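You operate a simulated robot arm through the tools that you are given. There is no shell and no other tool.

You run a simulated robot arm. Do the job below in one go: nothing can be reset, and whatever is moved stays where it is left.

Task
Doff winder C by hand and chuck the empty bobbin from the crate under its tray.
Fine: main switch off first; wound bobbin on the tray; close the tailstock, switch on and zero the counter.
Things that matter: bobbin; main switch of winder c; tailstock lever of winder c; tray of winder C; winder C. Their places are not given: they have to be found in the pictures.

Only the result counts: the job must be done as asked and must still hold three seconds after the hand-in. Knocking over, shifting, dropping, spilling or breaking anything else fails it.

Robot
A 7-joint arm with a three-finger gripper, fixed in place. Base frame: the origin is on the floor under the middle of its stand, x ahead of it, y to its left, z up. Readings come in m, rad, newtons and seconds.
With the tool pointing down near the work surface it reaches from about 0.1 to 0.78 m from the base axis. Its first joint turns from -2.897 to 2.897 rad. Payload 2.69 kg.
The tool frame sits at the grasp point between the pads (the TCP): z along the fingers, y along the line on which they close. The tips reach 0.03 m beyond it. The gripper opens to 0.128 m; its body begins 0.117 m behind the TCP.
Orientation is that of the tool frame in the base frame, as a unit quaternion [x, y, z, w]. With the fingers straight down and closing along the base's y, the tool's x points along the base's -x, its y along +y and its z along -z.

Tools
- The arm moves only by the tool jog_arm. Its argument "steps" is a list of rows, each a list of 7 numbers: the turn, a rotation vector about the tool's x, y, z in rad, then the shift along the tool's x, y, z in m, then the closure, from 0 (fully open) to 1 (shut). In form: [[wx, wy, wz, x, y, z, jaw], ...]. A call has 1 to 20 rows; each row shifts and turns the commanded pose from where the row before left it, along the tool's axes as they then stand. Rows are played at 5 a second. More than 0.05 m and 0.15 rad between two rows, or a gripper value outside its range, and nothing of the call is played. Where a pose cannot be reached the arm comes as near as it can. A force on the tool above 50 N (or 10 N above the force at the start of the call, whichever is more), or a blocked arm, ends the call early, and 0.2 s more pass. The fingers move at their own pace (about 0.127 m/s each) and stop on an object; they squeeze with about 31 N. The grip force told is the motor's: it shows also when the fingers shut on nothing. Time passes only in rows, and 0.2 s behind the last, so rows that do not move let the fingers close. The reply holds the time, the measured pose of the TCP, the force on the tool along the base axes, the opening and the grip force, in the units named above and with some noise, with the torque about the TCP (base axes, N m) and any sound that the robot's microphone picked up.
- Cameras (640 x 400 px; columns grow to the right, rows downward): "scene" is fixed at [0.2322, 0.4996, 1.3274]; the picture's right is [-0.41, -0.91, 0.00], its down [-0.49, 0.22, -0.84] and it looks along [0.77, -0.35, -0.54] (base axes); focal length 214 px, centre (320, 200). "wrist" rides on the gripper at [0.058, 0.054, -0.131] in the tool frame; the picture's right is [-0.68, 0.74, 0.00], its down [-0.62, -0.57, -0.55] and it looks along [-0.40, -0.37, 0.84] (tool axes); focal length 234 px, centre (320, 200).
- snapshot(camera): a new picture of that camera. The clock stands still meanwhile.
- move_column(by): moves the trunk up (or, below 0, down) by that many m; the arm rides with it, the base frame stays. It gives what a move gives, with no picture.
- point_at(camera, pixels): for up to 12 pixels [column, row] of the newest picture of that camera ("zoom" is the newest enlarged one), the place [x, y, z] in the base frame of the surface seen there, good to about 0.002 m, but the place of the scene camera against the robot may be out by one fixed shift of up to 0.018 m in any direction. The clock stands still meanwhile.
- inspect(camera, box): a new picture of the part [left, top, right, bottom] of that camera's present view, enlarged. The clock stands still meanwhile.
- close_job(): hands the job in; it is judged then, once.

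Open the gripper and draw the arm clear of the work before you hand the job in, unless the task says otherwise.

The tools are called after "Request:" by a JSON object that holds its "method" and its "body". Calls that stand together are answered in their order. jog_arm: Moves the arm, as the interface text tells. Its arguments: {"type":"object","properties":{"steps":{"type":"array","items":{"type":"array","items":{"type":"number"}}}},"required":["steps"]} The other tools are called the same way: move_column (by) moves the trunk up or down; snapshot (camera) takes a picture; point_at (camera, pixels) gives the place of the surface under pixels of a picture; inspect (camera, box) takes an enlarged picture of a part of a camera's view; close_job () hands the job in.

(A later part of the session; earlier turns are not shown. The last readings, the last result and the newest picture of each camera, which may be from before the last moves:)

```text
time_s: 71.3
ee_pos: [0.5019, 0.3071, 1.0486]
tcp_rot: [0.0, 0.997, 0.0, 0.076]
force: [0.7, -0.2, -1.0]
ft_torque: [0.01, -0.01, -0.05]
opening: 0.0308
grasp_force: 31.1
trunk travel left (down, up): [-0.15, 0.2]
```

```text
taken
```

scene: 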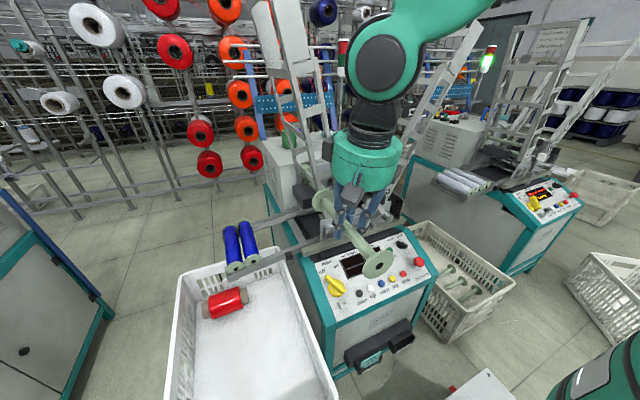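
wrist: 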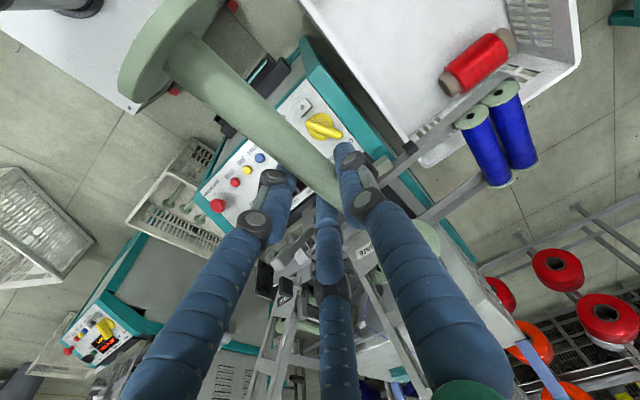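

Yaw is back to 0. I measure how the empty bobbin sits in the hand (front flange, barrel, rear flange).

Request:
{"method": "point_at", "body": {"camera": "wrist", "pixels": [[125, 85], [165, 30], [200, 5], [140, 100], [215, 15], [205, 75], [250, 115], [300, 165], [195, 85], [215, 65], [432, 235], [430, 245]]}}

Request:
{"method": "point_at", "body": {"camera": "scene", "pixels": [[380, 262], [393, 255], [366, 270], [372, 272], [360, 245], [325, 200], [318, 195], [330, 210], [378, 250], [384, 275], [350, 230], [345, 225]]}}

Request:
{"method": "inspect", "body": {"camera": "scene", "box": [300, 170, 420, 290]}}

```text
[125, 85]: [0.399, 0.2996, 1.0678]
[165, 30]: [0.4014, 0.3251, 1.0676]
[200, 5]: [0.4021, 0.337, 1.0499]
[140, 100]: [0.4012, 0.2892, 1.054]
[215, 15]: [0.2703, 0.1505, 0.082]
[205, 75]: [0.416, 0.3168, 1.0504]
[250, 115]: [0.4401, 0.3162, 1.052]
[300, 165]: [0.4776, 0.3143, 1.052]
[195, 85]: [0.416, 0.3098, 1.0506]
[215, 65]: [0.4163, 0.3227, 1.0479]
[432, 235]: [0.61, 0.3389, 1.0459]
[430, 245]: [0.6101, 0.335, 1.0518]
```

```text
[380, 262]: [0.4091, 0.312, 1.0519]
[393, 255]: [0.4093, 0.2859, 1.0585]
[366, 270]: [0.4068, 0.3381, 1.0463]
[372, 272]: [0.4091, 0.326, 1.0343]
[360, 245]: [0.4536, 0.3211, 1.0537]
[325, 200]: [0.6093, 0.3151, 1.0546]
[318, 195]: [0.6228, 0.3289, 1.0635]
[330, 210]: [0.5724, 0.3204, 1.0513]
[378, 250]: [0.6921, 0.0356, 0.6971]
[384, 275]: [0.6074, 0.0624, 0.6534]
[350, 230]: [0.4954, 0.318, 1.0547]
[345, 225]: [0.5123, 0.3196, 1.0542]
```

```text
3.33 times, centred on (360, 230) of scene
```

zoom: 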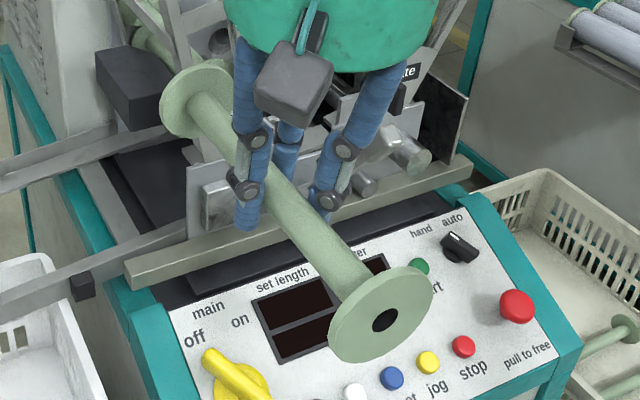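

The empty bobbin sits straight in the hand (axis 6 mm left of and 8 mm below the TCP, front face ≈0.104 m ahead of... towards −x). I carry it to y≈0.0845 and forward above the chuck at z≈1.05.

Request:
{"method": "jog_arm", "body": {"steps": [[0, 0, 0, 0, -0.0445, 0, 1], [0, 0, 0, 0, -0.0445, 0, 1], [0, 0, 0, 0, -0.0445, 0, 1], [0, 0, 0, 0, -0.0445, 0, 1], [0, 0, 0, 0, -0.0445, 0, 1], [0, 0, 0, -0.0415, 0, 0.0064, 1], [0, 0, 0, -0.0415, 0, 0.0064, 1], [0, 0, 0, -0.0415, 0, 0.0064, 1], [0, 0, 0, -0.0415, 0, 0.0064, 1], [0, 0, 0, -0.0415, 0, 0.0064, 1], [0, 0, 0, -0.0415, 0, 0.0064, 1], [0, 0, 0, -0.0415, 0, 0.0064, 1], [0, 0, 0, -0.0415, 0, 0.0064, 1], [0, 0, 0, -0.0415, 0, 0.0064, 1], [0, 0, 0, 0, 0, 0, 1]]}}

Request:
{"method": "snapshot", "body": {"camera": "wrist"}}

Request:
{"method": "snapshot", "body": {"camera": "scene"}}

```text
time_s: 74.5
ee_pos: [0.8807, 0.0839, 1.0471]
tcp_rot: [-0.001, 0.997, 0.0, 0.076]
force: [0.0, -0.3, -1.2]
ft_torque: [0.02, 0.05, -0.01]
opening: 0.0309
grasp_force: 31.1
trunk travel left (down, up): [-0.15, 0.2]
```

```text
taken
```

wrist: 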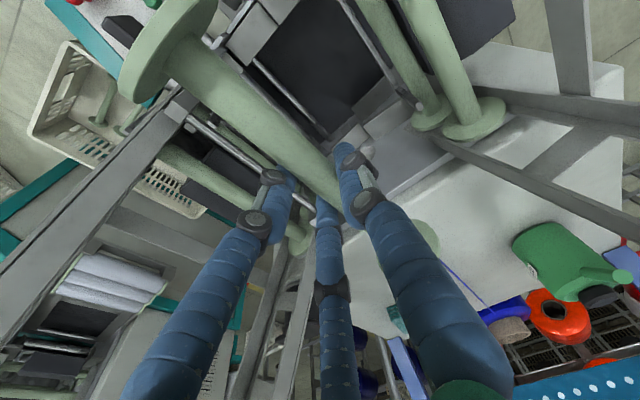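

```text
taken
```

scene: 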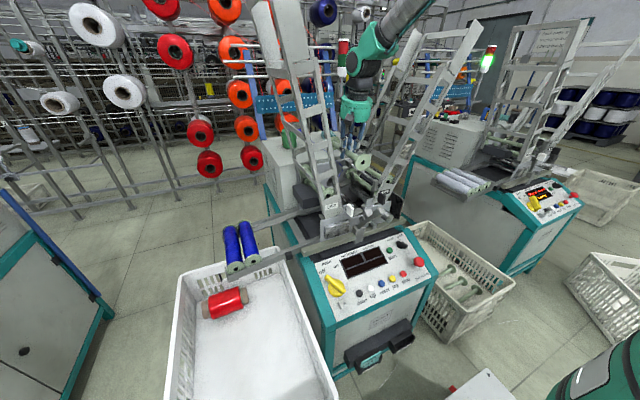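

Above the chuck now. I zoom in on the rear chuck and the tailstock to fix the axis and the insertion depth.

Request:
{"method": "inspect", "body": {"camera": "scene", "box": [315, 160, 385, 220]}}

Request:
{"method": "point_at", "body": {"camera": "scene", "pixels": [[344, 182], [346, 180], [342, 184], [345, 186], [343, 179], [347, 183], [340, 180], [350, 185], [345, 176], [345, 190], [365, 207], [372, 211]]}}

Request:
{"method": "inspect", "body": {"camera": "scene", "box": [330, 165, 365, 195]}}

```text
6.67 times, centred on (350, 190) of scene
```

zoom: 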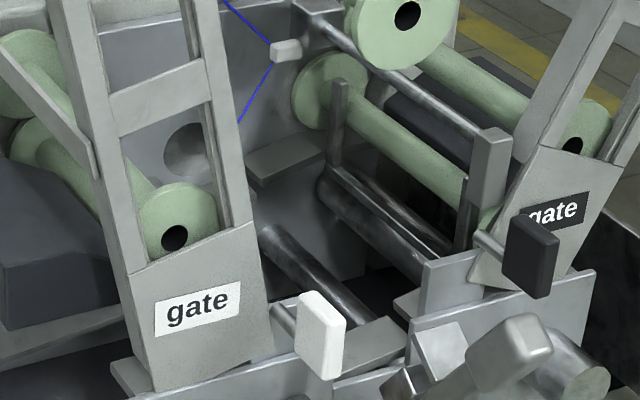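

```text
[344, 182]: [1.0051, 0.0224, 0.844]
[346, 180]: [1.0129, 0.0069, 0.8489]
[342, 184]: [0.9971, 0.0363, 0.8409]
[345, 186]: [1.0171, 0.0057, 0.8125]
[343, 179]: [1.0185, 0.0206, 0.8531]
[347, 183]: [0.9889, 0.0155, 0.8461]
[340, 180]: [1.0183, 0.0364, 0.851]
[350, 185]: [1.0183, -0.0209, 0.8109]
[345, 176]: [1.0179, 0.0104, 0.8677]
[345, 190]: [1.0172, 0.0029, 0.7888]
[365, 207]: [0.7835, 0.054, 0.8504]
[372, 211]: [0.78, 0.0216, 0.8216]
```

```text
13.33 times, centred on (348, 180) of scene
```

zoom: 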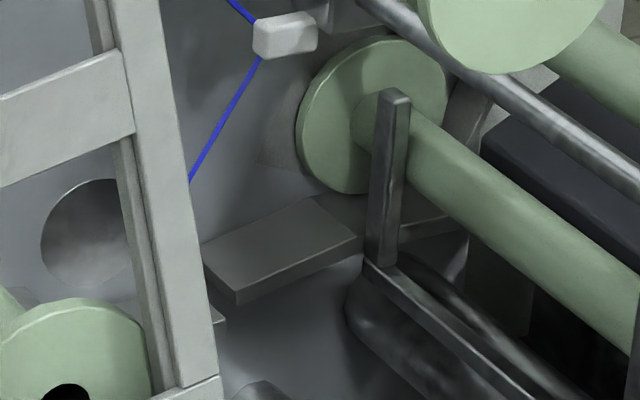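

Request:
{"method": "point_at", "body": {"camera": "scene", "pixels": [[331, 182.5], [329, 181], [332, 179.5], [330, 186], [328, 184], [331.5, 185.5], [326.5, 178], [329, 188], [327, 182], [332, 187], [330, 178], [331, 176]]}}

Request:
{"method": "inspect", "body": {"camera": "scene", "box": [322, 172, 340, 192]}}

Request:
{"method": "inspect", "body": {"camera": "wrist", "box": [220, 0, 460, 260]}}

```text
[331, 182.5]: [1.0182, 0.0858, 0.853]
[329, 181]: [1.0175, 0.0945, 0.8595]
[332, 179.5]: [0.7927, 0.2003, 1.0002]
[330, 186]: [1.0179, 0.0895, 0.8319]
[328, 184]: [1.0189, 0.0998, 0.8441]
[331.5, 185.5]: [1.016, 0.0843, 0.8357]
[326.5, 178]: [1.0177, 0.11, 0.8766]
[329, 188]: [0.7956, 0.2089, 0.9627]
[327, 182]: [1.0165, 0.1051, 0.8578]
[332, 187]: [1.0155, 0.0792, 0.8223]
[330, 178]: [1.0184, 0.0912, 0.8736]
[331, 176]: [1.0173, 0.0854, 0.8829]
```

```text
16.00 times, centred on (331, 182) of scene
```

zoom: 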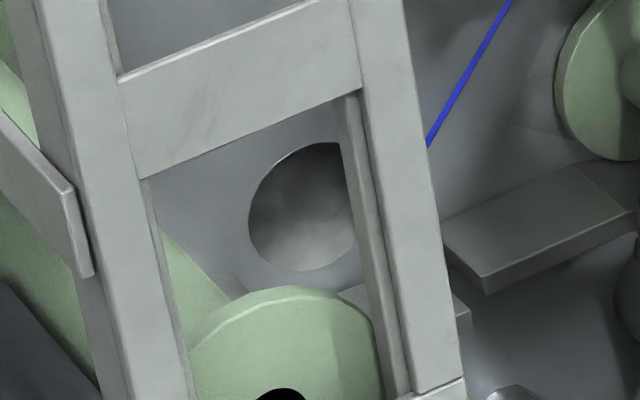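

```text
1.54 times, centred on (340, 130) of wrist
```

zoom: 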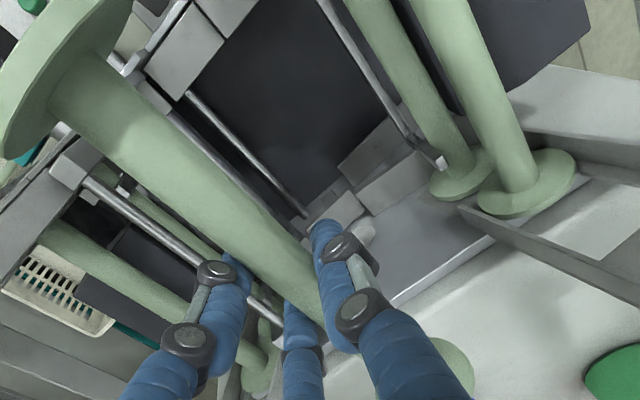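

The chuck is a flat disc on the back plate (x≈1.0075, centre ≈(0.087, 0.852)). I check the tabs below that may act as a cradle on the left side.

Request:
{"method": "point_at", "body": {"camera": "wrist", "pixels": [[346, 136], [340, 141], [352, 131], [372, 97], [380, 93], [395, 123], [385, 130], [414, 104], [362, 140], [365, 148], [330, 130], [405, 115]]}}

Request:
{"method": "inspect", "body": {"camera": "wrist", "box": [300, 60, 440, 180]}}

Request:
{"method": "inspect", "body": {"camera": "wrist", "box": [200, 0, 340, 120]}}

```text
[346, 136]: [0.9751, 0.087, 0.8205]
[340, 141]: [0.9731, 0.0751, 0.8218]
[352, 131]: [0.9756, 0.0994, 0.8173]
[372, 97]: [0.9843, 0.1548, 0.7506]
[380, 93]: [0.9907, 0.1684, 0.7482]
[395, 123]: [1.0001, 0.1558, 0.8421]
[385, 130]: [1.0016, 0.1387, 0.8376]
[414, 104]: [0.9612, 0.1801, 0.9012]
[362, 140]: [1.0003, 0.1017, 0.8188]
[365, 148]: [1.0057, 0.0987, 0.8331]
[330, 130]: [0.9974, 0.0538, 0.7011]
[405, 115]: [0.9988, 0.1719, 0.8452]
```

```text
3.33 times, centred on (370, 120) of wrist
```

zoom: 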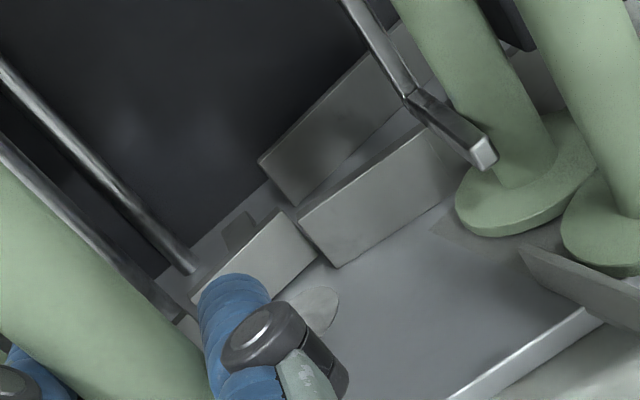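

```text
3.33 times, centred on (270, 60) of wrist
```

zoom: 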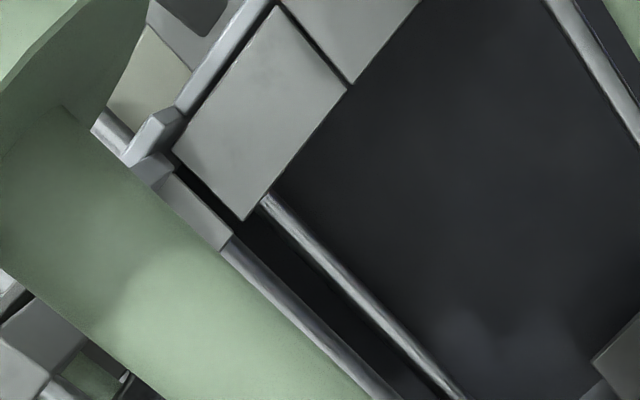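

Below the chuck is a trough (flat plates at z≈0.82 between two inclined ones), which is what carried the bobbin. I lower the empty bobbin to just above that trough at x=0.888, y=0.0845.

Request:
{"method": "jog_arm", "body": {"steps": [[0, 0, 0, -0.0072, 0.0006, 0.0011, 1], [0, 0, 0, 0.0042, 0, 0.0277, 1], [0, 0, 0, 0.0042, 0, 0.0277, 1], [0, 0, 0, 0.0042, 0, 0.0277, 1], [0, 0, 0, 0.0042, 0, 0.0277, 1], [0, 0, 0, 0.0042, 0, 0.0277, 1], [0, 0, 0, 0, 0, 0, 1]]}}

Request:
{"method": "snapshot", "body": {"camera": "wrist"}}

Request:
{"method": "inspect", "body": {"camera": "scene", "box": [315, 160, 385, 220]}}

```text
time_s: 76.1
ee_pos: [0.8871, 0.0852, 0.9071]
tcp_rot: [0.0, 0.997, -0.001, 0.076]
force: [0.2, 0.0, -0.4]
ft_torque: [-0.03, -0.01, 0.02]
opening: 0.0311
grasp_force: 31.1
trunk travel left (down, up): [-0.15, 0.2]
```

```text
taken
```

wrist: 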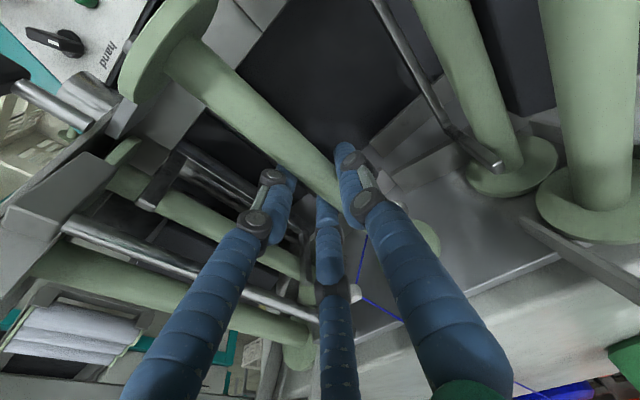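

```text
6.67 times, centred on (350, 190) of scene
```

zoom: 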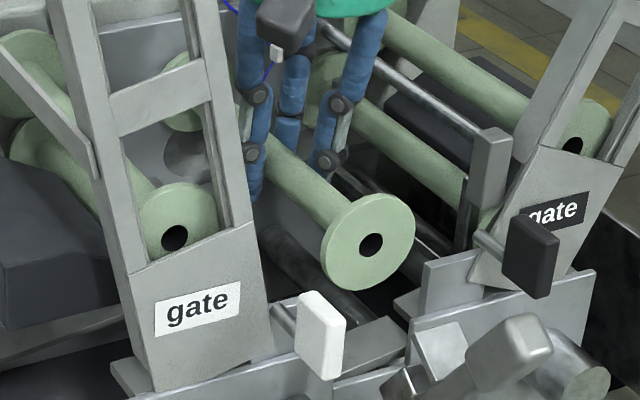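

On track: the bobbin hangs centred over the trough. I lower another 4 cm.

Request:
{"method": "jog_arm", "body": {"steps": [[0, 0, 0, 0.0033, 0, 0.0213, 1], [0, 0, 0, 0.0032, 0, 0.0212, 1], [0, 0, 0, 0, 0, 0, 1]]}}

Request:
{"method": "snapshot", "body": {"camera": "wrist"}}

Request:
{"method": "inspect", "body": {"camera": "scene", "box": [315, 160, 385, 220]}}

```text
time_s: 76.9
ee_pos: [0.8856, 0.0835, 0.8656]
tcp_rot: [0.0, 0.997, -0.001, 0.076]
force: [0.1, -1.1, -0.4]
ft_torque: [0.02, 0.03, 0.0]
opening: 0.0309
grasp_force: 31.1
trunk travel left (down, up): [-0.15, 0.2]
```

```text
taken
```

wrist: 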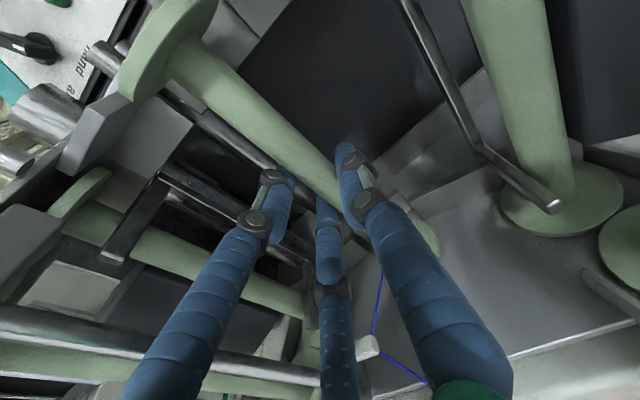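

```text
6.67 times, centred on (350, 190) of scene
```

zoom: 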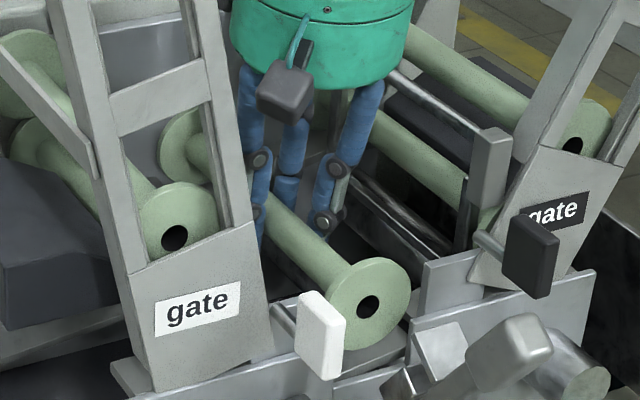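

Flanges are about 8 mm above the plates. I lower in small steps until the trough carries the bobbin.

Request:
{"method": "jog_arm", "body": {"steps": [[0, 0, 0, 0.0002, 0, 0.003, 1], [0, 0, 0, 0.0002, 0, 0.003, 1], [0, 0, 0, 0, 0, 0, 1]]}}

Request:
{"method": "jog_arm", "body": {"steps": [[0, 0, 0, 0.0002, 0, 0.0015, 1], [0, 0, 0, 0, 0, 0, 1]]}}

Request:
{"method": "jog_arm", "body": {"steps": [[0, 0, 0, 0.0002, 0, 0.0015, 1], [0, 0, 0, 0, 0, 0, 1]]}}

```text
time_s: 77.7
ee_pos: [0.886, 0.0852, 0.8592]
tcp_rot: [0.0, 0.997, 0.0, 0.077]
force: [0.5, -0.3, -0.5]
ft_torque: [0.0, 0.0, 0.02]
opening: 0.0309
grasp_force: 31.2
trunk travel left (down, up): [-0.15, 0.2]
```

```text
time_s: 78.3
ee_pos: [0.8877, 0.0847, 0.8581]
tcp_rot: [0.0, 0.997, -0.001, 0.076]
force: [0.3, 0.6, -1.1]
ft_torque: [0.05, 0.0, -0.03]
opening: 0.031
grasp_force: 31.1
trunk travel left (down, up): [-0.15, 0.2]
```

```text
time_s: 78.9
ee_pos: [0.8865, 0.0841, 0.8577]
tcp_rot: [0.0, 0.997, 0.0, 0.076]
force: [0.1, 0.7, 4.6]
ft_torque: [0.04, 0.5, -0.06]
opening: 0.031
grasp_force: 31.6
trunk travel left (down, up): [-0.15, 0.2]
```

Contact is felt at the front flange first (4.6 N). I slide the bobbin a few millimetres towards the chuck disc, watching the x-force.

Request:
{"method": "jog_arm", "body": {"steps": [[0, 0, 0, -0.0015, 0, 0.0002, 1], [0, 0, 0, -0.0015, 0, 0.0002, 1], [0, 0, 0, -0.0015, 0, 0.0002, 1], [0, 0, 0, 0, 0, 0, 1]]}}

Request:
{"method": "snapshot", "body": {"camera": "wrist"}}

Request:
{"method": "inspect", "body": {"camera": "scene", "box": [315, 160, 385, 220]}}

```text
time_s: 79.9
ee_pos: [0.8916, 0.0841, 0.8578]
tcp_rot: [0.001, 0.997, -0.001, 0.077]
force: [-4.6, -5.3, 9.6]
ft_torque: [-0.04, -0.01, -0.12]
opening: 0.0311
grasp_force: 30.7
trunk travel left (down, up): [-0.15, 0.2]
```

```text
taken
```

wrist: 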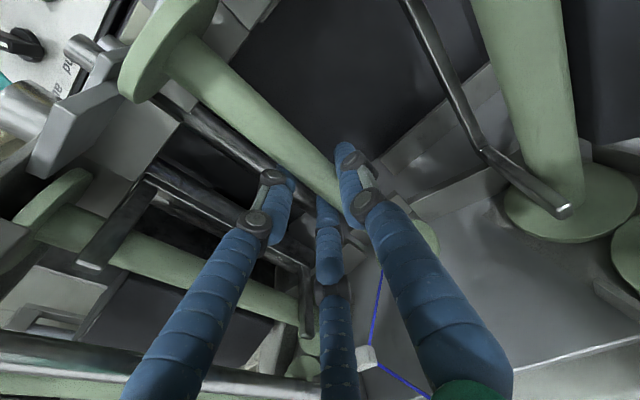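

```text
6.67 times, centred on (350, 190) of scene
```

zoom: 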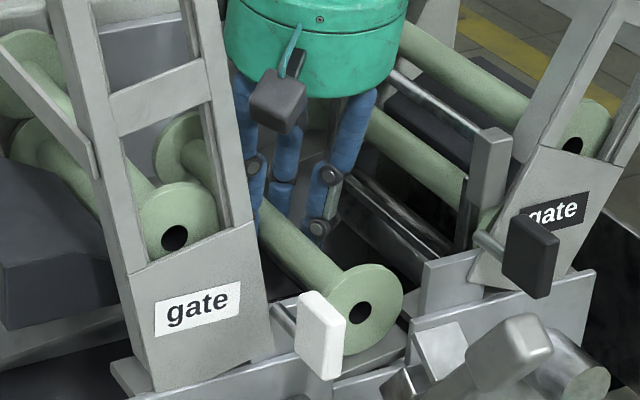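

Both flanges now bear (9.6 N, no torque). I measure the bobbin's position in the trough before letting go.

Request:
{"method": "point_at", "body": {"camera": "wrist", "pixels": [[125, 85], [165, 30], [200, 5], [140, 100], [205, 75], [250, 115], [300, 165], [432, 228], [433, 236], [428, 220], [195, 85], [215, 65]]}}

Request:
{"method": "snapshot", "body": {"camera": "scene"}}

Request:
{"method": "point_at", "body": {"camera": "scene", "pixels": [[368.5, 207], [366, 200], [374, 204], [370, 212], [366, 210], [371, 208], [362, 202], [340, 182], [342, 186], [352, 195], [347, 190], [372, 201]]}}

```text
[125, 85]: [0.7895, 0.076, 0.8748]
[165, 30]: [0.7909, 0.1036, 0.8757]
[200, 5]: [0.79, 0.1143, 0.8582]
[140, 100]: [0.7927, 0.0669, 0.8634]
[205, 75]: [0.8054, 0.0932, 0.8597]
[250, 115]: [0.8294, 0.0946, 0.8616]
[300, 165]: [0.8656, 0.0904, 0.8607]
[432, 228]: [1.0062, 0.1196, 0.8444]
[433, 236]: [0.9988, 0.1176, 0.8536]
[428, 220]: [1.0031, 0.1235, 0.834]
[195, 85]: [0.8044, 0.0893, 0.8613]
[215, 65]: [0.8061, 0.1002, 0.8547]
```

```text
taken
```

scene: 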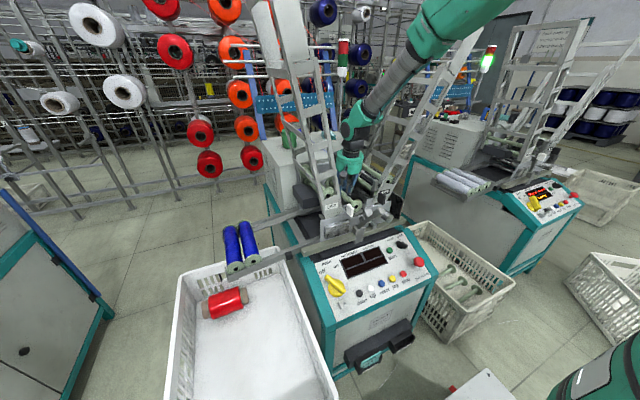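

```text
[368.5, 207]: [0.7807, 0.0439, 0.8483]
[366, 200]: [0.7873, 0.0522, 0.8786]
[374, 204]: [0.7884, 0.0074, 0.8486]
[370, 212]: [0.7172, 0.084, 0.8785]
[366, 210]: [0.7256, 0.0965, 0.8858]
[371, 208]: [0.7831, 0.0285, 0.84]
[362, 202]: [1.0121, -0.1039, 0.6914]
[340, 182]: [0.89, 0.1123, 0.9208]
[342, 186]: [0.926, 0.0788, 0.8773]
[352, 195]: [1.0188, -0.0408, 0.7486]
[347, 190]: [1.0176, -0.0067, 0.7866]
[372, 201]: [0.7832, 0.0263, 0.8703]
```

The empty bobbin sits exactly where the full one was (front ≈0.788, axis y≈0.090, z≈0.850). I ease the pressure and open the fingers.

Request:
{"method": "jog_arm", "body": {"steps": [[0, 0, 0, -0.0002, 0, -0.0013, 1], [0, 0, 0, 0, 0, 0, 0.74], [0, 0, 0, 0, 0, 0, 0.68], [0, 0, 0, 0, 0, 0, 0.6], [0, 0, 0, 0, 0, 0, 0.5], [0, 0, 0, 0, 0, 0, 0.48]]}}

Request:
{"method": "snapshot", "body": {"camera": "wrist"}}

Request:
{"method": "inspect", "body": {"camera": "scene", "box": [315, 160, 385, 220]}}

```text
time_s: 81.3
ee_pos: [0.8914, 0.0841, 0.8579]
tcp_rot: [-0.001, 0.997, -0.001, 0.077]
force: [-0.5, -1.0, 0.4]
ft_torque: [-0.01, 0.01, -0.03]
opening: 0.0664
grasp_force: 0.1
trunk travel left (down, up): [-0.15, 0.2]
```

```text
taken
```

wrist: 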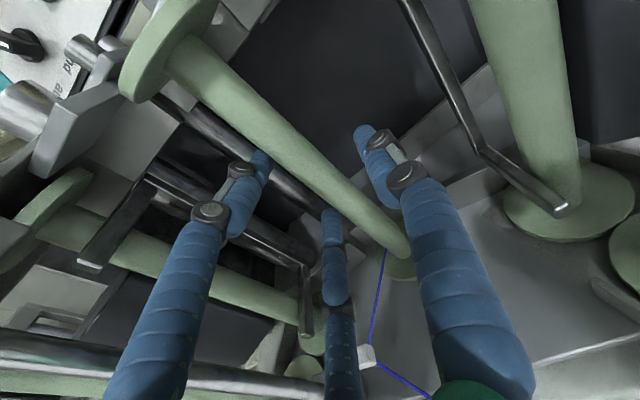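

```text
6.67 times, centred on (350, 190) of scene
```

zoom: 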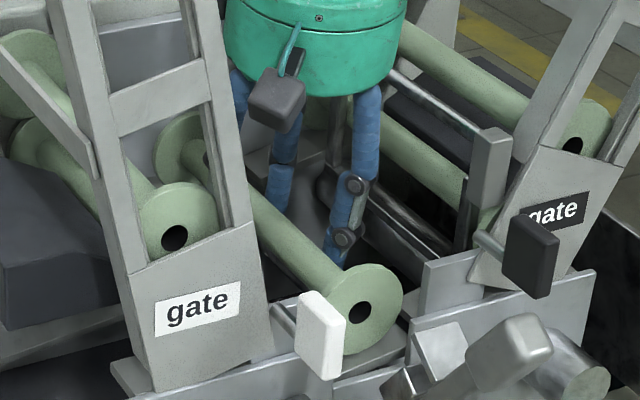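

The empty bobbin rests in the chuck trough by itself. I lift the hand straight up.

Request:
{"method": "jog_arm", "body": {"steps": [[0, 0, 0, -0.0015, 0, -0.0099, 0.48], [0, 0, 0, -0.003, 0, -0.0198, 0.48], [0, 0, 0, -0.0045, 0, -0.0297, 0.48], [0, 0, 0, -0.0045, 0, -0.0297, 0.48], [0, 0, 0, -0.006, 0, -0.0396, 0.48], [0, 0, 0, -0.006, 0, -0.0396, 0.48], [0, 0, 0, -0.003, 0, -0.0198, 0.48], [0, 0, 0, 0, 0, 0, 0.48]]}}

Request:
{"method": "snapshot", "body": {"camera": "wrist"}}

Request:
{"method": "inspect", "body": {"camera": "scene", "box": [315, 160, 395, 230]}}

```text
time_s: 83.1
ee_pos: [0.8927, 0.0842, 1.0517]
tcp_rot: [0.0, 0.997, 0.0, 0.076]
force: [0.6, -0.3, 1.6]
ft_torque: [0.02, -0.04, 0.0]
opening: 0.0664
grasp_force: 0.1
trunk travel left (down, up): [-0.15, 0.2]
```

```text
taken
```

wrist: 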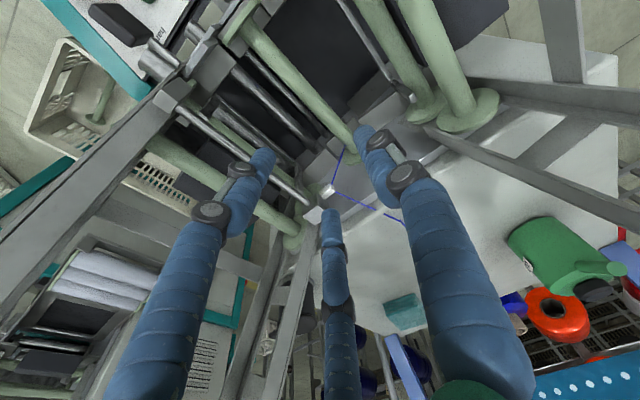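

```text
5.71 times, centred on (355, 195) of scene
```

zoom: 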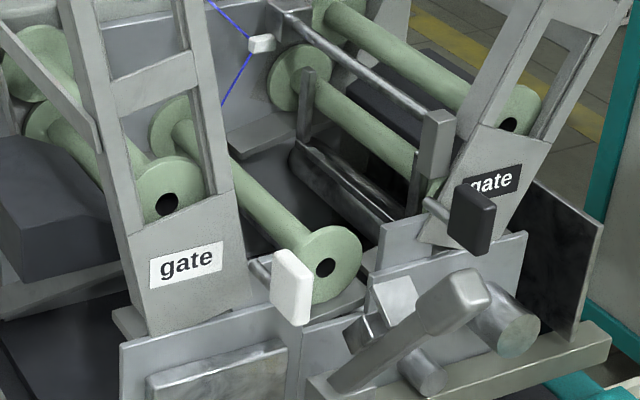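

The empty bobbin is in place. Now the tailstock: I close the fingers, set the tool vertical, retreat over the lever to x≈0.56 and go down in front of it.

Request:
{"method": "jog_arm", "body": {"steps": [[0, 0.076, 0, 0, 0, 0, 1], [0, 0.076, 0, 0, 0, 0, 1], [0, 0, 0, 0.0415, 0.0013, 0, 1], [0, 0, 0, 0.0415, 0.0013, 0, 1], [0, 0, 0, 0.0415, 0.0013, 0, 1], [0, 0, 0, 0.0415, 0.0013, 0, 1], [0, 0, 0, 0.0415, 0.0013, 0, 1], [0, 0, 0, 0.0415, 0.0013, 0, 1], [0, 0, 0, 0.0415, 0.0013, 0, 1], [0, 0, 0, 0.0415, 0.0013, 0, 1], [0, 0, 0, 0, 0, 0, 1]]}}

Request:
{"method": "snapshot", "body": {"camera": "scene"}}

Request:
{"method": "snapshot", "body": {"camera": "wrist"}}

```text
time_s: 85.5
ee_pos: [0.5579, 0.0977, 1.0481]
tcp_rot: [0.0, 1.0, 0.0, 0.001]
force: [-0.3, 0.6, -0.5]
ft_torque: [-0.02, -0.07, 0.01]
opening: 0.0022
grasp_force: 31.1
trunk travel left (down, up): [-0.15, 0.2]
```

```text
taken
```

scene: 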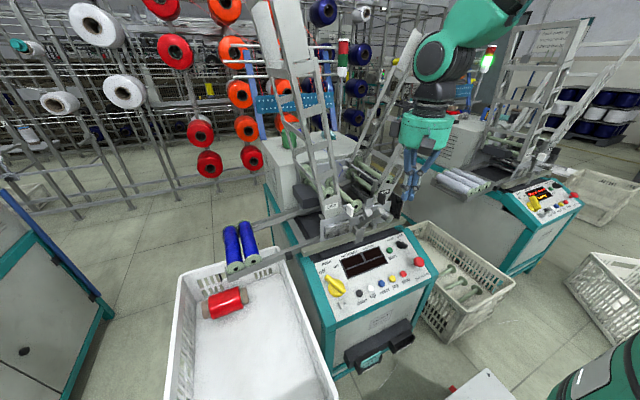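

```text
taken
```

wrist: 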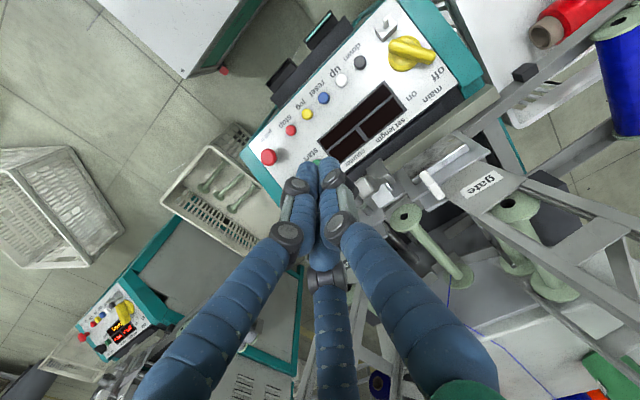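

Request:
{"method": "jog_arm", "body": {"steps": [[0, 0, 0, 0, -0.001, 0.036, 1], [0, 0, 0, 0, -0.001, 0.036, 1], [0, 0, 0, 0, -0.001, 0.036, 1], [0, 0, 0, 0, 0, 0.036, 1], [0, 0, 0, 0, 0, 0, 1]]}}

Request:
{"method": "inspect", "body": {"camera": "scene", "box": [325, 160, 425, 250]}}

Request:
{"method": "snapshot", "body": {"camera": "wrist"}}

```text
time_s: 86.7
ee_pos: [0.5626, 0.091, 0.9054]
tcp_rot: [0.0, 1.0, -0.001, 0.0]
force: [0.4, 0.0, 0.2]
ft_torque: [0.02, 0.02, 0.0]
opening: 0.0021
grasp_force: 31.5
trunk travel left (down, up): [-0.15, 0.2]
```

```text
4.44 times, centred on (375, 205) of scene
```

zoom: 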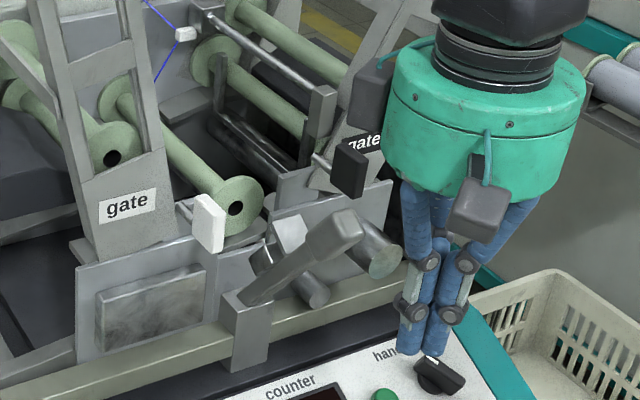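

```text
taken
```

wrist: 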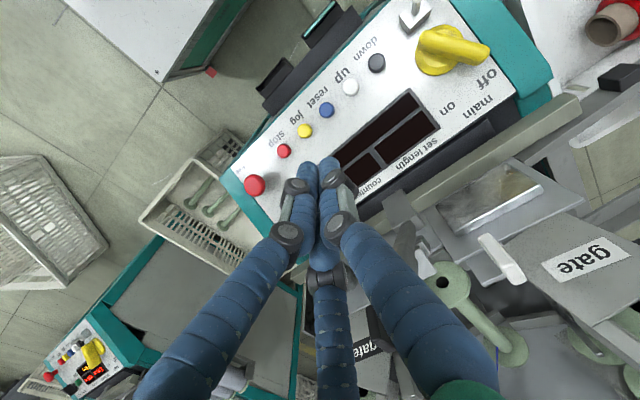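

The bundle stands in front of the lever at z≈0.905. I push towards +x in 1 cm steps.

Request:
{"method": "jog_arm", "body": {"steps": [[0, 0, 0, -0.012, 0.0003, 0, 1], [0, 0, 0, -0.012, 0.0003, 0, 1], [0, 0, 0, -0.012, 0.0003, 0, 1], [0, 0, 0, -0.01, 0, 0, 1], [0, 0, 0, -0.01, 0, 0, 1], [0, 0, 0, -0.01, 0, 0, 1], [0, 0, 0, -0.01, 0, 0, 1], [0, 0, 0, -0.01, 0, 0, 1]]}}

Request:
{"method": "inspect", "body": {"camera": "scene", "box": [325, 160, 425, 250]}}

```text
time_s: 88.5
ee_pos: [0.6452, 0.0918, 0.9043]
tcp_rot: [0.0, 1.0, -0.001, 0.001]
force: [-2.0, 0.1, -0.3]
ft_torque: [0.04, -0.04, 0.0]
opening: 0.0018
grasp_force: 31.3
trunk travel left (down, up): [-0.15, 0.2]
```

```text
4.44 times, centred on (375, 205) of scene
```

zoom: 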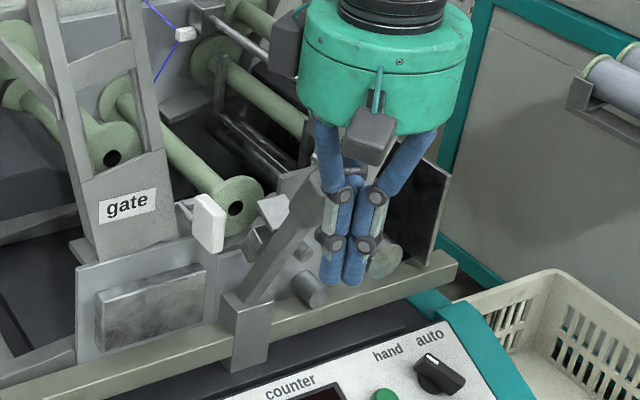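

The lever follows (2 N). I keep pushing.

Request:
{"method": "jog_arm", "body": {"steps": [[0, 0, 0, -0.01, 0, 0, 1], [0, 0, 0, -0.01, 0, 0, 1], [0, 0, 0, -0.01, 0, 0, 1], [0, 0, 0, -0.01, 0, 0, 1], [0, 0, 0, -0.01, 0, 0, 1]]}}

Request:
{"method": "inspect", "body": {"camera": "scene", "box": [325, 160, 425, 250]}}

Request:
{"method": "snapshot", "body": {"camera": "wrist"}}

```text
time_s: 89.7
ee_pos: [0.695, 0.0925, 0.9029]
tcp_rot: [-0.001, 1.0, -0.001, 0.0]
force: [0.3, 0.6, -0.4]
ft_torque: [0.02, -0.01, -0.01]
opening: 0.0022
grasp_force: 31.4
trunk travel left (down, up): [-0.15, 0.2]
```

```text
4.44 times, centred on (375, 205) of scene
```

zoom: 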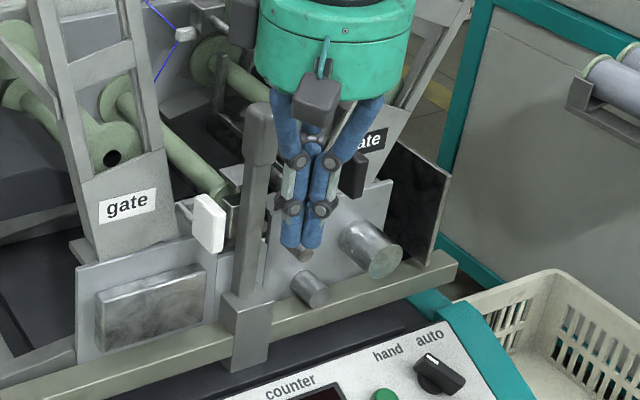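

```text
taken
```

wrist: 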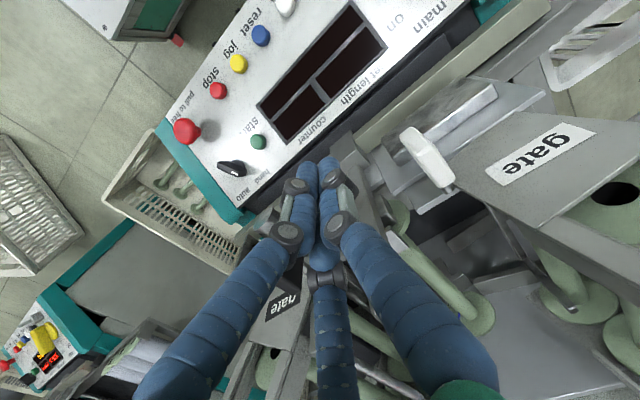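

The lever snapped upright ahead of the fingers. I give a gentle confirming push to make sure it is fully closed.

Request:
{"method": "jog_arm", "body": {"steps": [[0, 0, 0, -0.01, 0, 0, 1], [0, 0, 0, -0.008, 0, 0, 1], [0, 0, 0, -0.005, 0, 0, 1], [0, 0, 0, -0.003, 0, 0, 1], [0, 0, 0, -0.003, 0, 0, 1], [0, 0, 0, -0.002, 0, 0, 1]]}}

Request:
{"method": "inspect", "body": {"camera": "scene", "box": [325, 160, 405, 230]}}

```text
time_s: 91.1
ee_pos: [0.7253, 0.094, 0.9037]
tcp_rot: [0.0, 1.0, -0.001, -0.001]
force: [-14.7, 3.3, 3.3]
ft_torque: [-0.22, -0.9, -0.03]
opening: 0.0023
grasp_force: 31.1
trunk travel left (down, up): [-0.15, 0.2]
```

```text
5.71 times, centred on (365, 195) of scene
```

zoom: 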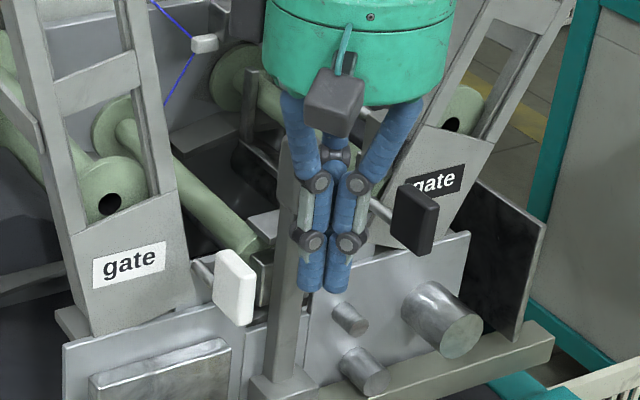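

The lever is against its stop (15 N). I withdraw towards −x and up and check the tailstock and bobbin.

Request:
{"method": "jog_arm", "body": {"steps": [[0, 0, 0, 0.02, 0, 0, 1], [0, 0, 0, 0.04, 0, -0.01, 1], [0, 0, 0, 0.04, 0, -0.02, 1], [0, 0, 0, 0.04, 0.01, -0.025, 1], [0, 0, 0, 0.03, 0.02, -0.03, 1], [0, 0, 0, 0.01, 0.03, -0.03, 1], [0, 0, 0, 0, 0.03, -0.03, 1], [0, 0, 0, 0, 0, 0, 1]]}}

Request:
{"method": "snapshot", "body": {"camera": "scene"}}

Request:
{"method": "inspect", "body": {"camera": "scene", "box": [315, 160, 395, 230]}}

Request:
{"method": "snapshot", "body": {"camera": "wrist"}}

```text
time_s: 92.9
ee_pos: [0.5482, 0.1818, 1.0486]
tcp_rot: [0.0, 1.0, -0.001, 0.0]
force: [-0.4, 0.0, -0.3]
ft_torque: [-0.04, 0.03, 0.0]
opening: 0.0022
grasp_force: 31.4
trunk travel left (down, up): [-0.15, 0.2]
```

```text
taken
```

scene: 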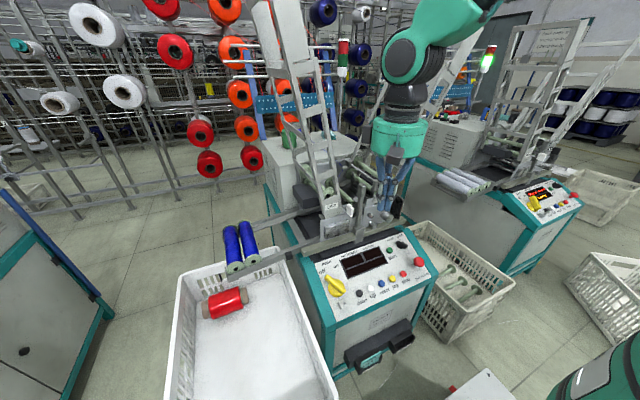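

```text
5.71 times, centred on (355, 195) of scene
```

zoom: 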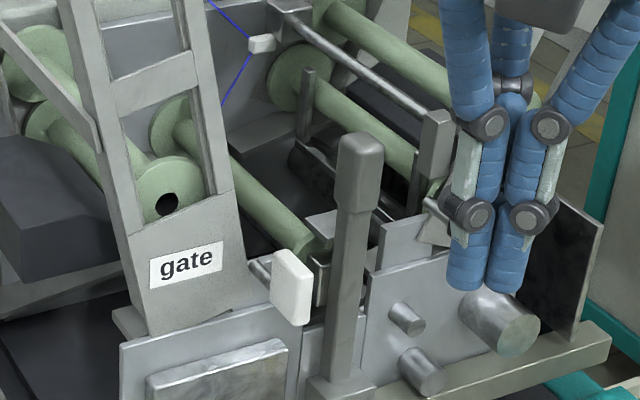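

```text
taken
```

wrist: 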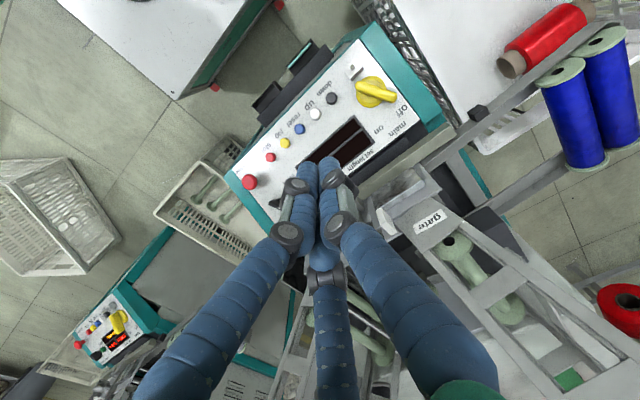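

The lever is upright again with the tailstock on the bobbin's front. I compare the lever and bobbin coordinates with the initial ones.

Request:
{"method": "point_at", "body": {"camera": "scene", "pixels": [[361.5, 186], [361, 195], [360.6, 205], [358.7, 221], [354.5, 203], [340, 190], [345, 195], [350, 200], [330.5, 182], [355.5, 206], [353, 199], [335, 185]]}}

Request:
{"method": "inspect", "body": {"camera": "scene", "box": [325, 170, 375, 215]}}

```text
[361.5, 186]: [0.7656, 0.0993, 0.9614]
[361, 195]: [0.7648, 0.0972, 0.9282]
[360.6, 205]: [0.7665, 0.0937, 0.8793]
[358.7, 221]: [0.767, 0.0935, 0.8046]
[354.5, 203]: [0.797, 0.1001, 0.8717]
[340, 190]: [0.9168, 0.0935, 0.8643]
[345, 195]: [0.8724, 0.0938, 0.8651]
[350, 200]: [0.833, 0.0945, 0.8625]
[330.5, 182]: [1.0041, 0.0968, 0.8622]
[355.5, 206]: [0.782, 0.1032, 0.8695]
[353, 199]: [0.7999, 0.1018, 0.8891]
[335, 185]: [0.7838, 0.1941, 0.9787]
```

```text
8.89 times, centred on (350, 192) of scene
```

zoom: 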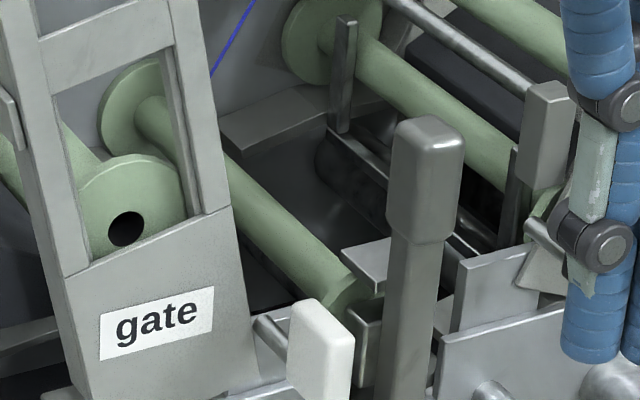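

Lever and bobbin match the original closed positions. Next the main switch: I set the tool perpendicular to the panel and hover left of the yellow handle.

Request:
{"method": "jog_arm", "body": {"steps": [[0, -0.15, 0, 0, 0, 0, 1], [0, -0.15, 0, 0, 0, 0, 1], [0, -0.149, 0, 0, 0, 0, 1], [0, 0, 0, 0.0117, 0.0183, 0.037, 1], [0, 0, 0, 0.0117, 0.0183, 0.037, 1], [0, 0, 0, 0.0117, 0.0183, 0.037, 1], [0, 0, 0, 0.0117, 0.0183, 0.037, 1], [0, 0, 0, 0.0117, 0.0183, 0.037, 1], [0, 0, 0, 0.0117, 0.0183, 0.037, 1], [0, 0, 0, 0.0117, 0.0183, 0.037, 1], [0, 0, 0, 0, 0, 0, 1]]}}

Request:
{"method": "snapshot", "body": {"camera": "wrist"}}

Request:
{"method": "inspect", "body": {"camera": "scene", "box": [290, 190, 450, 320]}}

```text
time_s: 95.3
ee_pos: [0.5863, 0.3088, 0.782]
tcp_rot: [0.0, 0.975, -0.001, 0.223]
force: [0.1, 0.7, -0.1]
ft_torque: [-0.03, 0.03, 0.0]
opening: 0.0023
grasp_force: 31.6
trunk travel left (down, up): [-0.15, 0.2]
```

```text
taken
```

wrist: 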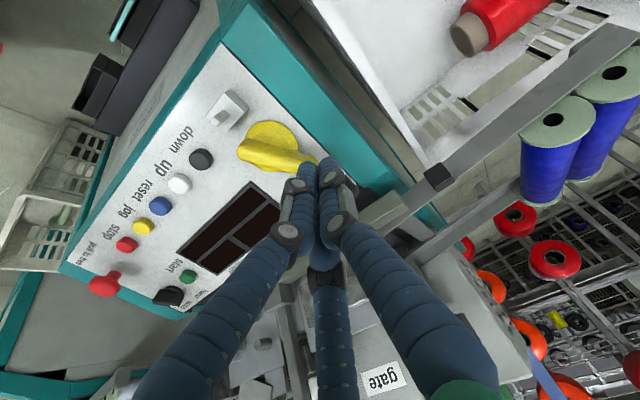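

```text
3.08 times, centred on (370, 255) of scene
```

zoom: 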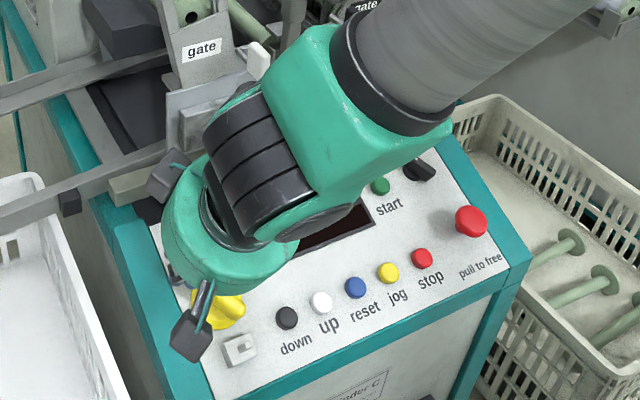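

Request:
{"method": "point_at", "body": {"camera": "wrist", "pixels": [[245, 143], [260, 150], [275, 156], [290, 160], [303, 163], [312, 163], [275, 130], [270, 172], [233, 100], [240, 110]]}}

Request:
{"method": "inspect", "body": {"camera": "wrist", "box": [200, 80, 380, 220]}}

```text
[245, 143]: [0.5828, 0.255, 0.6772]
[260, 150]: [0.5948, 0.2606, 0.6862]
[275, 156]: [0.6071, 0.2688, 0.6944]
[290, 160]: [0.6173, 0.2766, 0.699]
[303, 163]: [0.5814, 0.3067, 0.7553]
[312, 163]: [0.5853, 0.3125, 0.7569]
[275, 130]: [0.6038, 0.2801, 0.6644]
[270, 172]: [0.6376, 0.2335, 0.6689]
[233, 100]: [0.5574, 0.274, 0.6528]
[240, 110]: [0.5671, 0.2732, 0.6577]
```

```text
2.86 times, centred on (290, 150) of wrist
```

zoom: 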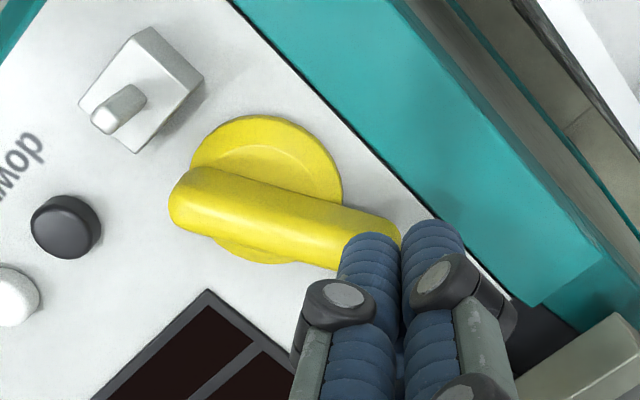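

The handle now lies at about +30°, so I shift a bit further left/down-slope before lowering beside it.

Request:
{"method": "jog_arm", "body": {"steps": [[0, 0, 0, 0.0188, 0.0082, 0, 1], [0, 0, 0, 0, 0, 0.03, 1], [0, 0, 0, 0, 0, 0.026, 1], [0, 0, 0, 0, 0, 0.02, 1], [0, 0, 0, 0, 0, 0, 1]]}}

Request:
{"method": "snapshot", "body": {"camera": "wrist"}}

Request:
{"method": "inspect", "body": {"camera": "scene", "box": [290, 220, 450, 320]}}

```text
time_s: 96.5
ee_pos: [0.6016, 0.3193, 0.7027]
tcp_rot: [0.0, 0.975, -0.001, 0.223]
force: [0.1, 0.7, -0.7]
ft_torque: [0.0, 0.02, 0.01]
opening: 0.002
grasp_force: 30.9
trunk travel left (down, up): [-0.15, 0.2]
```

```text
taken
```

wrist: 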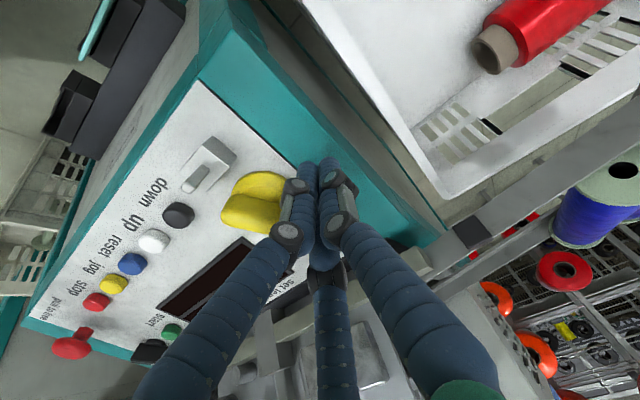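

```text
4.00 times, centred on (370, 270) of scene
```

zoom: 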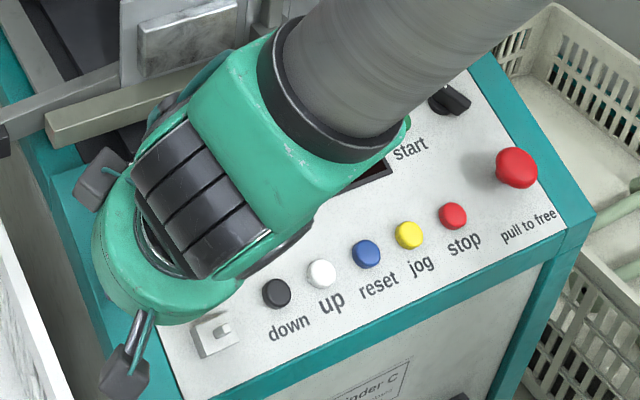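

The bundle is down left of the handle, no contact. I push it towards −y and up-slope to swing the handle to "on".

Request:
{"method": "jog_arm", "body": {"steps": [[0, 0, 0, -0.0045, -0.006, 0, 1], [0, 0, 0, -0.0045, -0.006, 0, 1], [0, 0, 0, -0.0045, -0.006, 0, 1], [0, 0, 0, -0.0045, -0.006, 0, 1], [0, 0, 0, -0.0045, -0.006, 0, 1], [0, 0, 0, -0.004, -0.006, 0, 1]]}}

Request:
{"method": "snapshot", "body": {"camera": "wrist"}}

Request:
{"method": "inspect", "body": {"camera": "scene", "box": [290, 220, 450, 320]}}

```text
time_s: 97.9
ee_pos: [0.625, 0.2814, 0.7158]
tcp_rot: [0.0, 0.975, -0.001, 0.223]
force: [0.0, 0.9, 0.5]
ft_torque: [0.01, -0.01, 0.03]
opening: 0.002
grasp_force: 31.6
trunk travel left (down, up): [-0.15, 0.2]
```

```text
taken
```

wrist: 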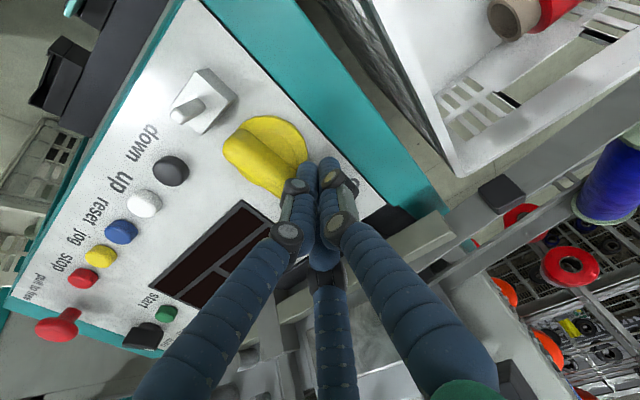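

```text
4.00 times, centred on (370, 270) of scene
```

zoom: 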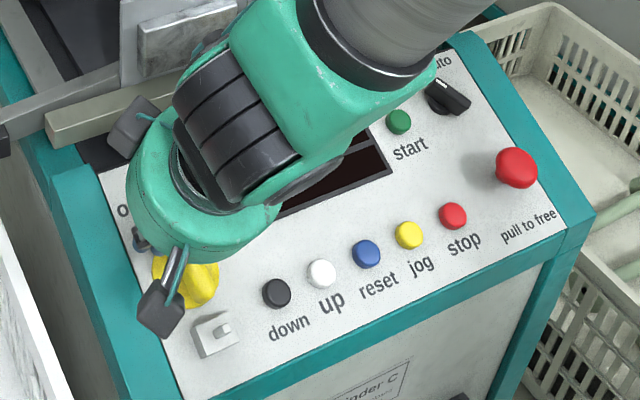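

The handle is moving but the display is still dark. I push a little further.

Request:
{"method": "jog_arm", "body": {"steps": [[0, 0, 0, -0.0035, -0.006, 0, 1], [0, 0, 0, -0.003, -0.006, 0, 1], [0, 0, 0, 0, 0, 0, 1]]}}

Request:
{"method": "snapshot", "body": {"camera": "wrist"}}

Request:
{"method": "inspect", "body": {"camera": "scene", "box": [290, 220, 450, 320]}}

```text
time_s: 98.7
ee_pos: [0.6322, 0.2708, 0.7184]
tcp_rot: [0.001, 0.975, -0.001, 0.223]
force: [0.4, -0.5, -0.6]
ft_torque: [-0.02, 0.0, 0.03]
opening: 0.0022
grasp_force: 30.9
trunk travel left (down, up): [-0.15, 0.2]
```

```text
taken
```

wrist: 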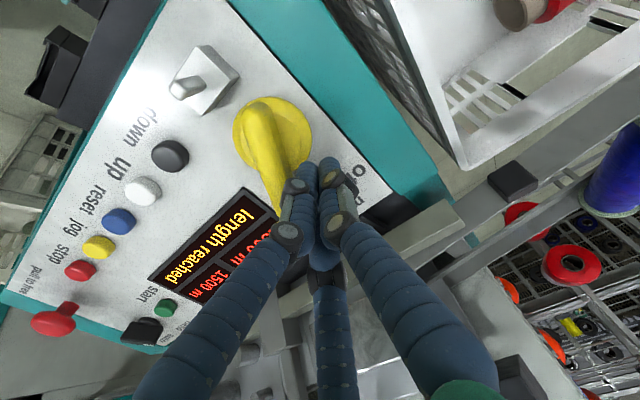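

```text
4.00 times, centred on (370, 270) of scene
```

zoom: 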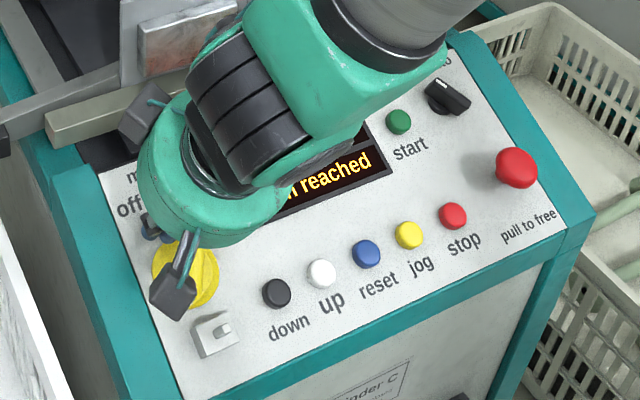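

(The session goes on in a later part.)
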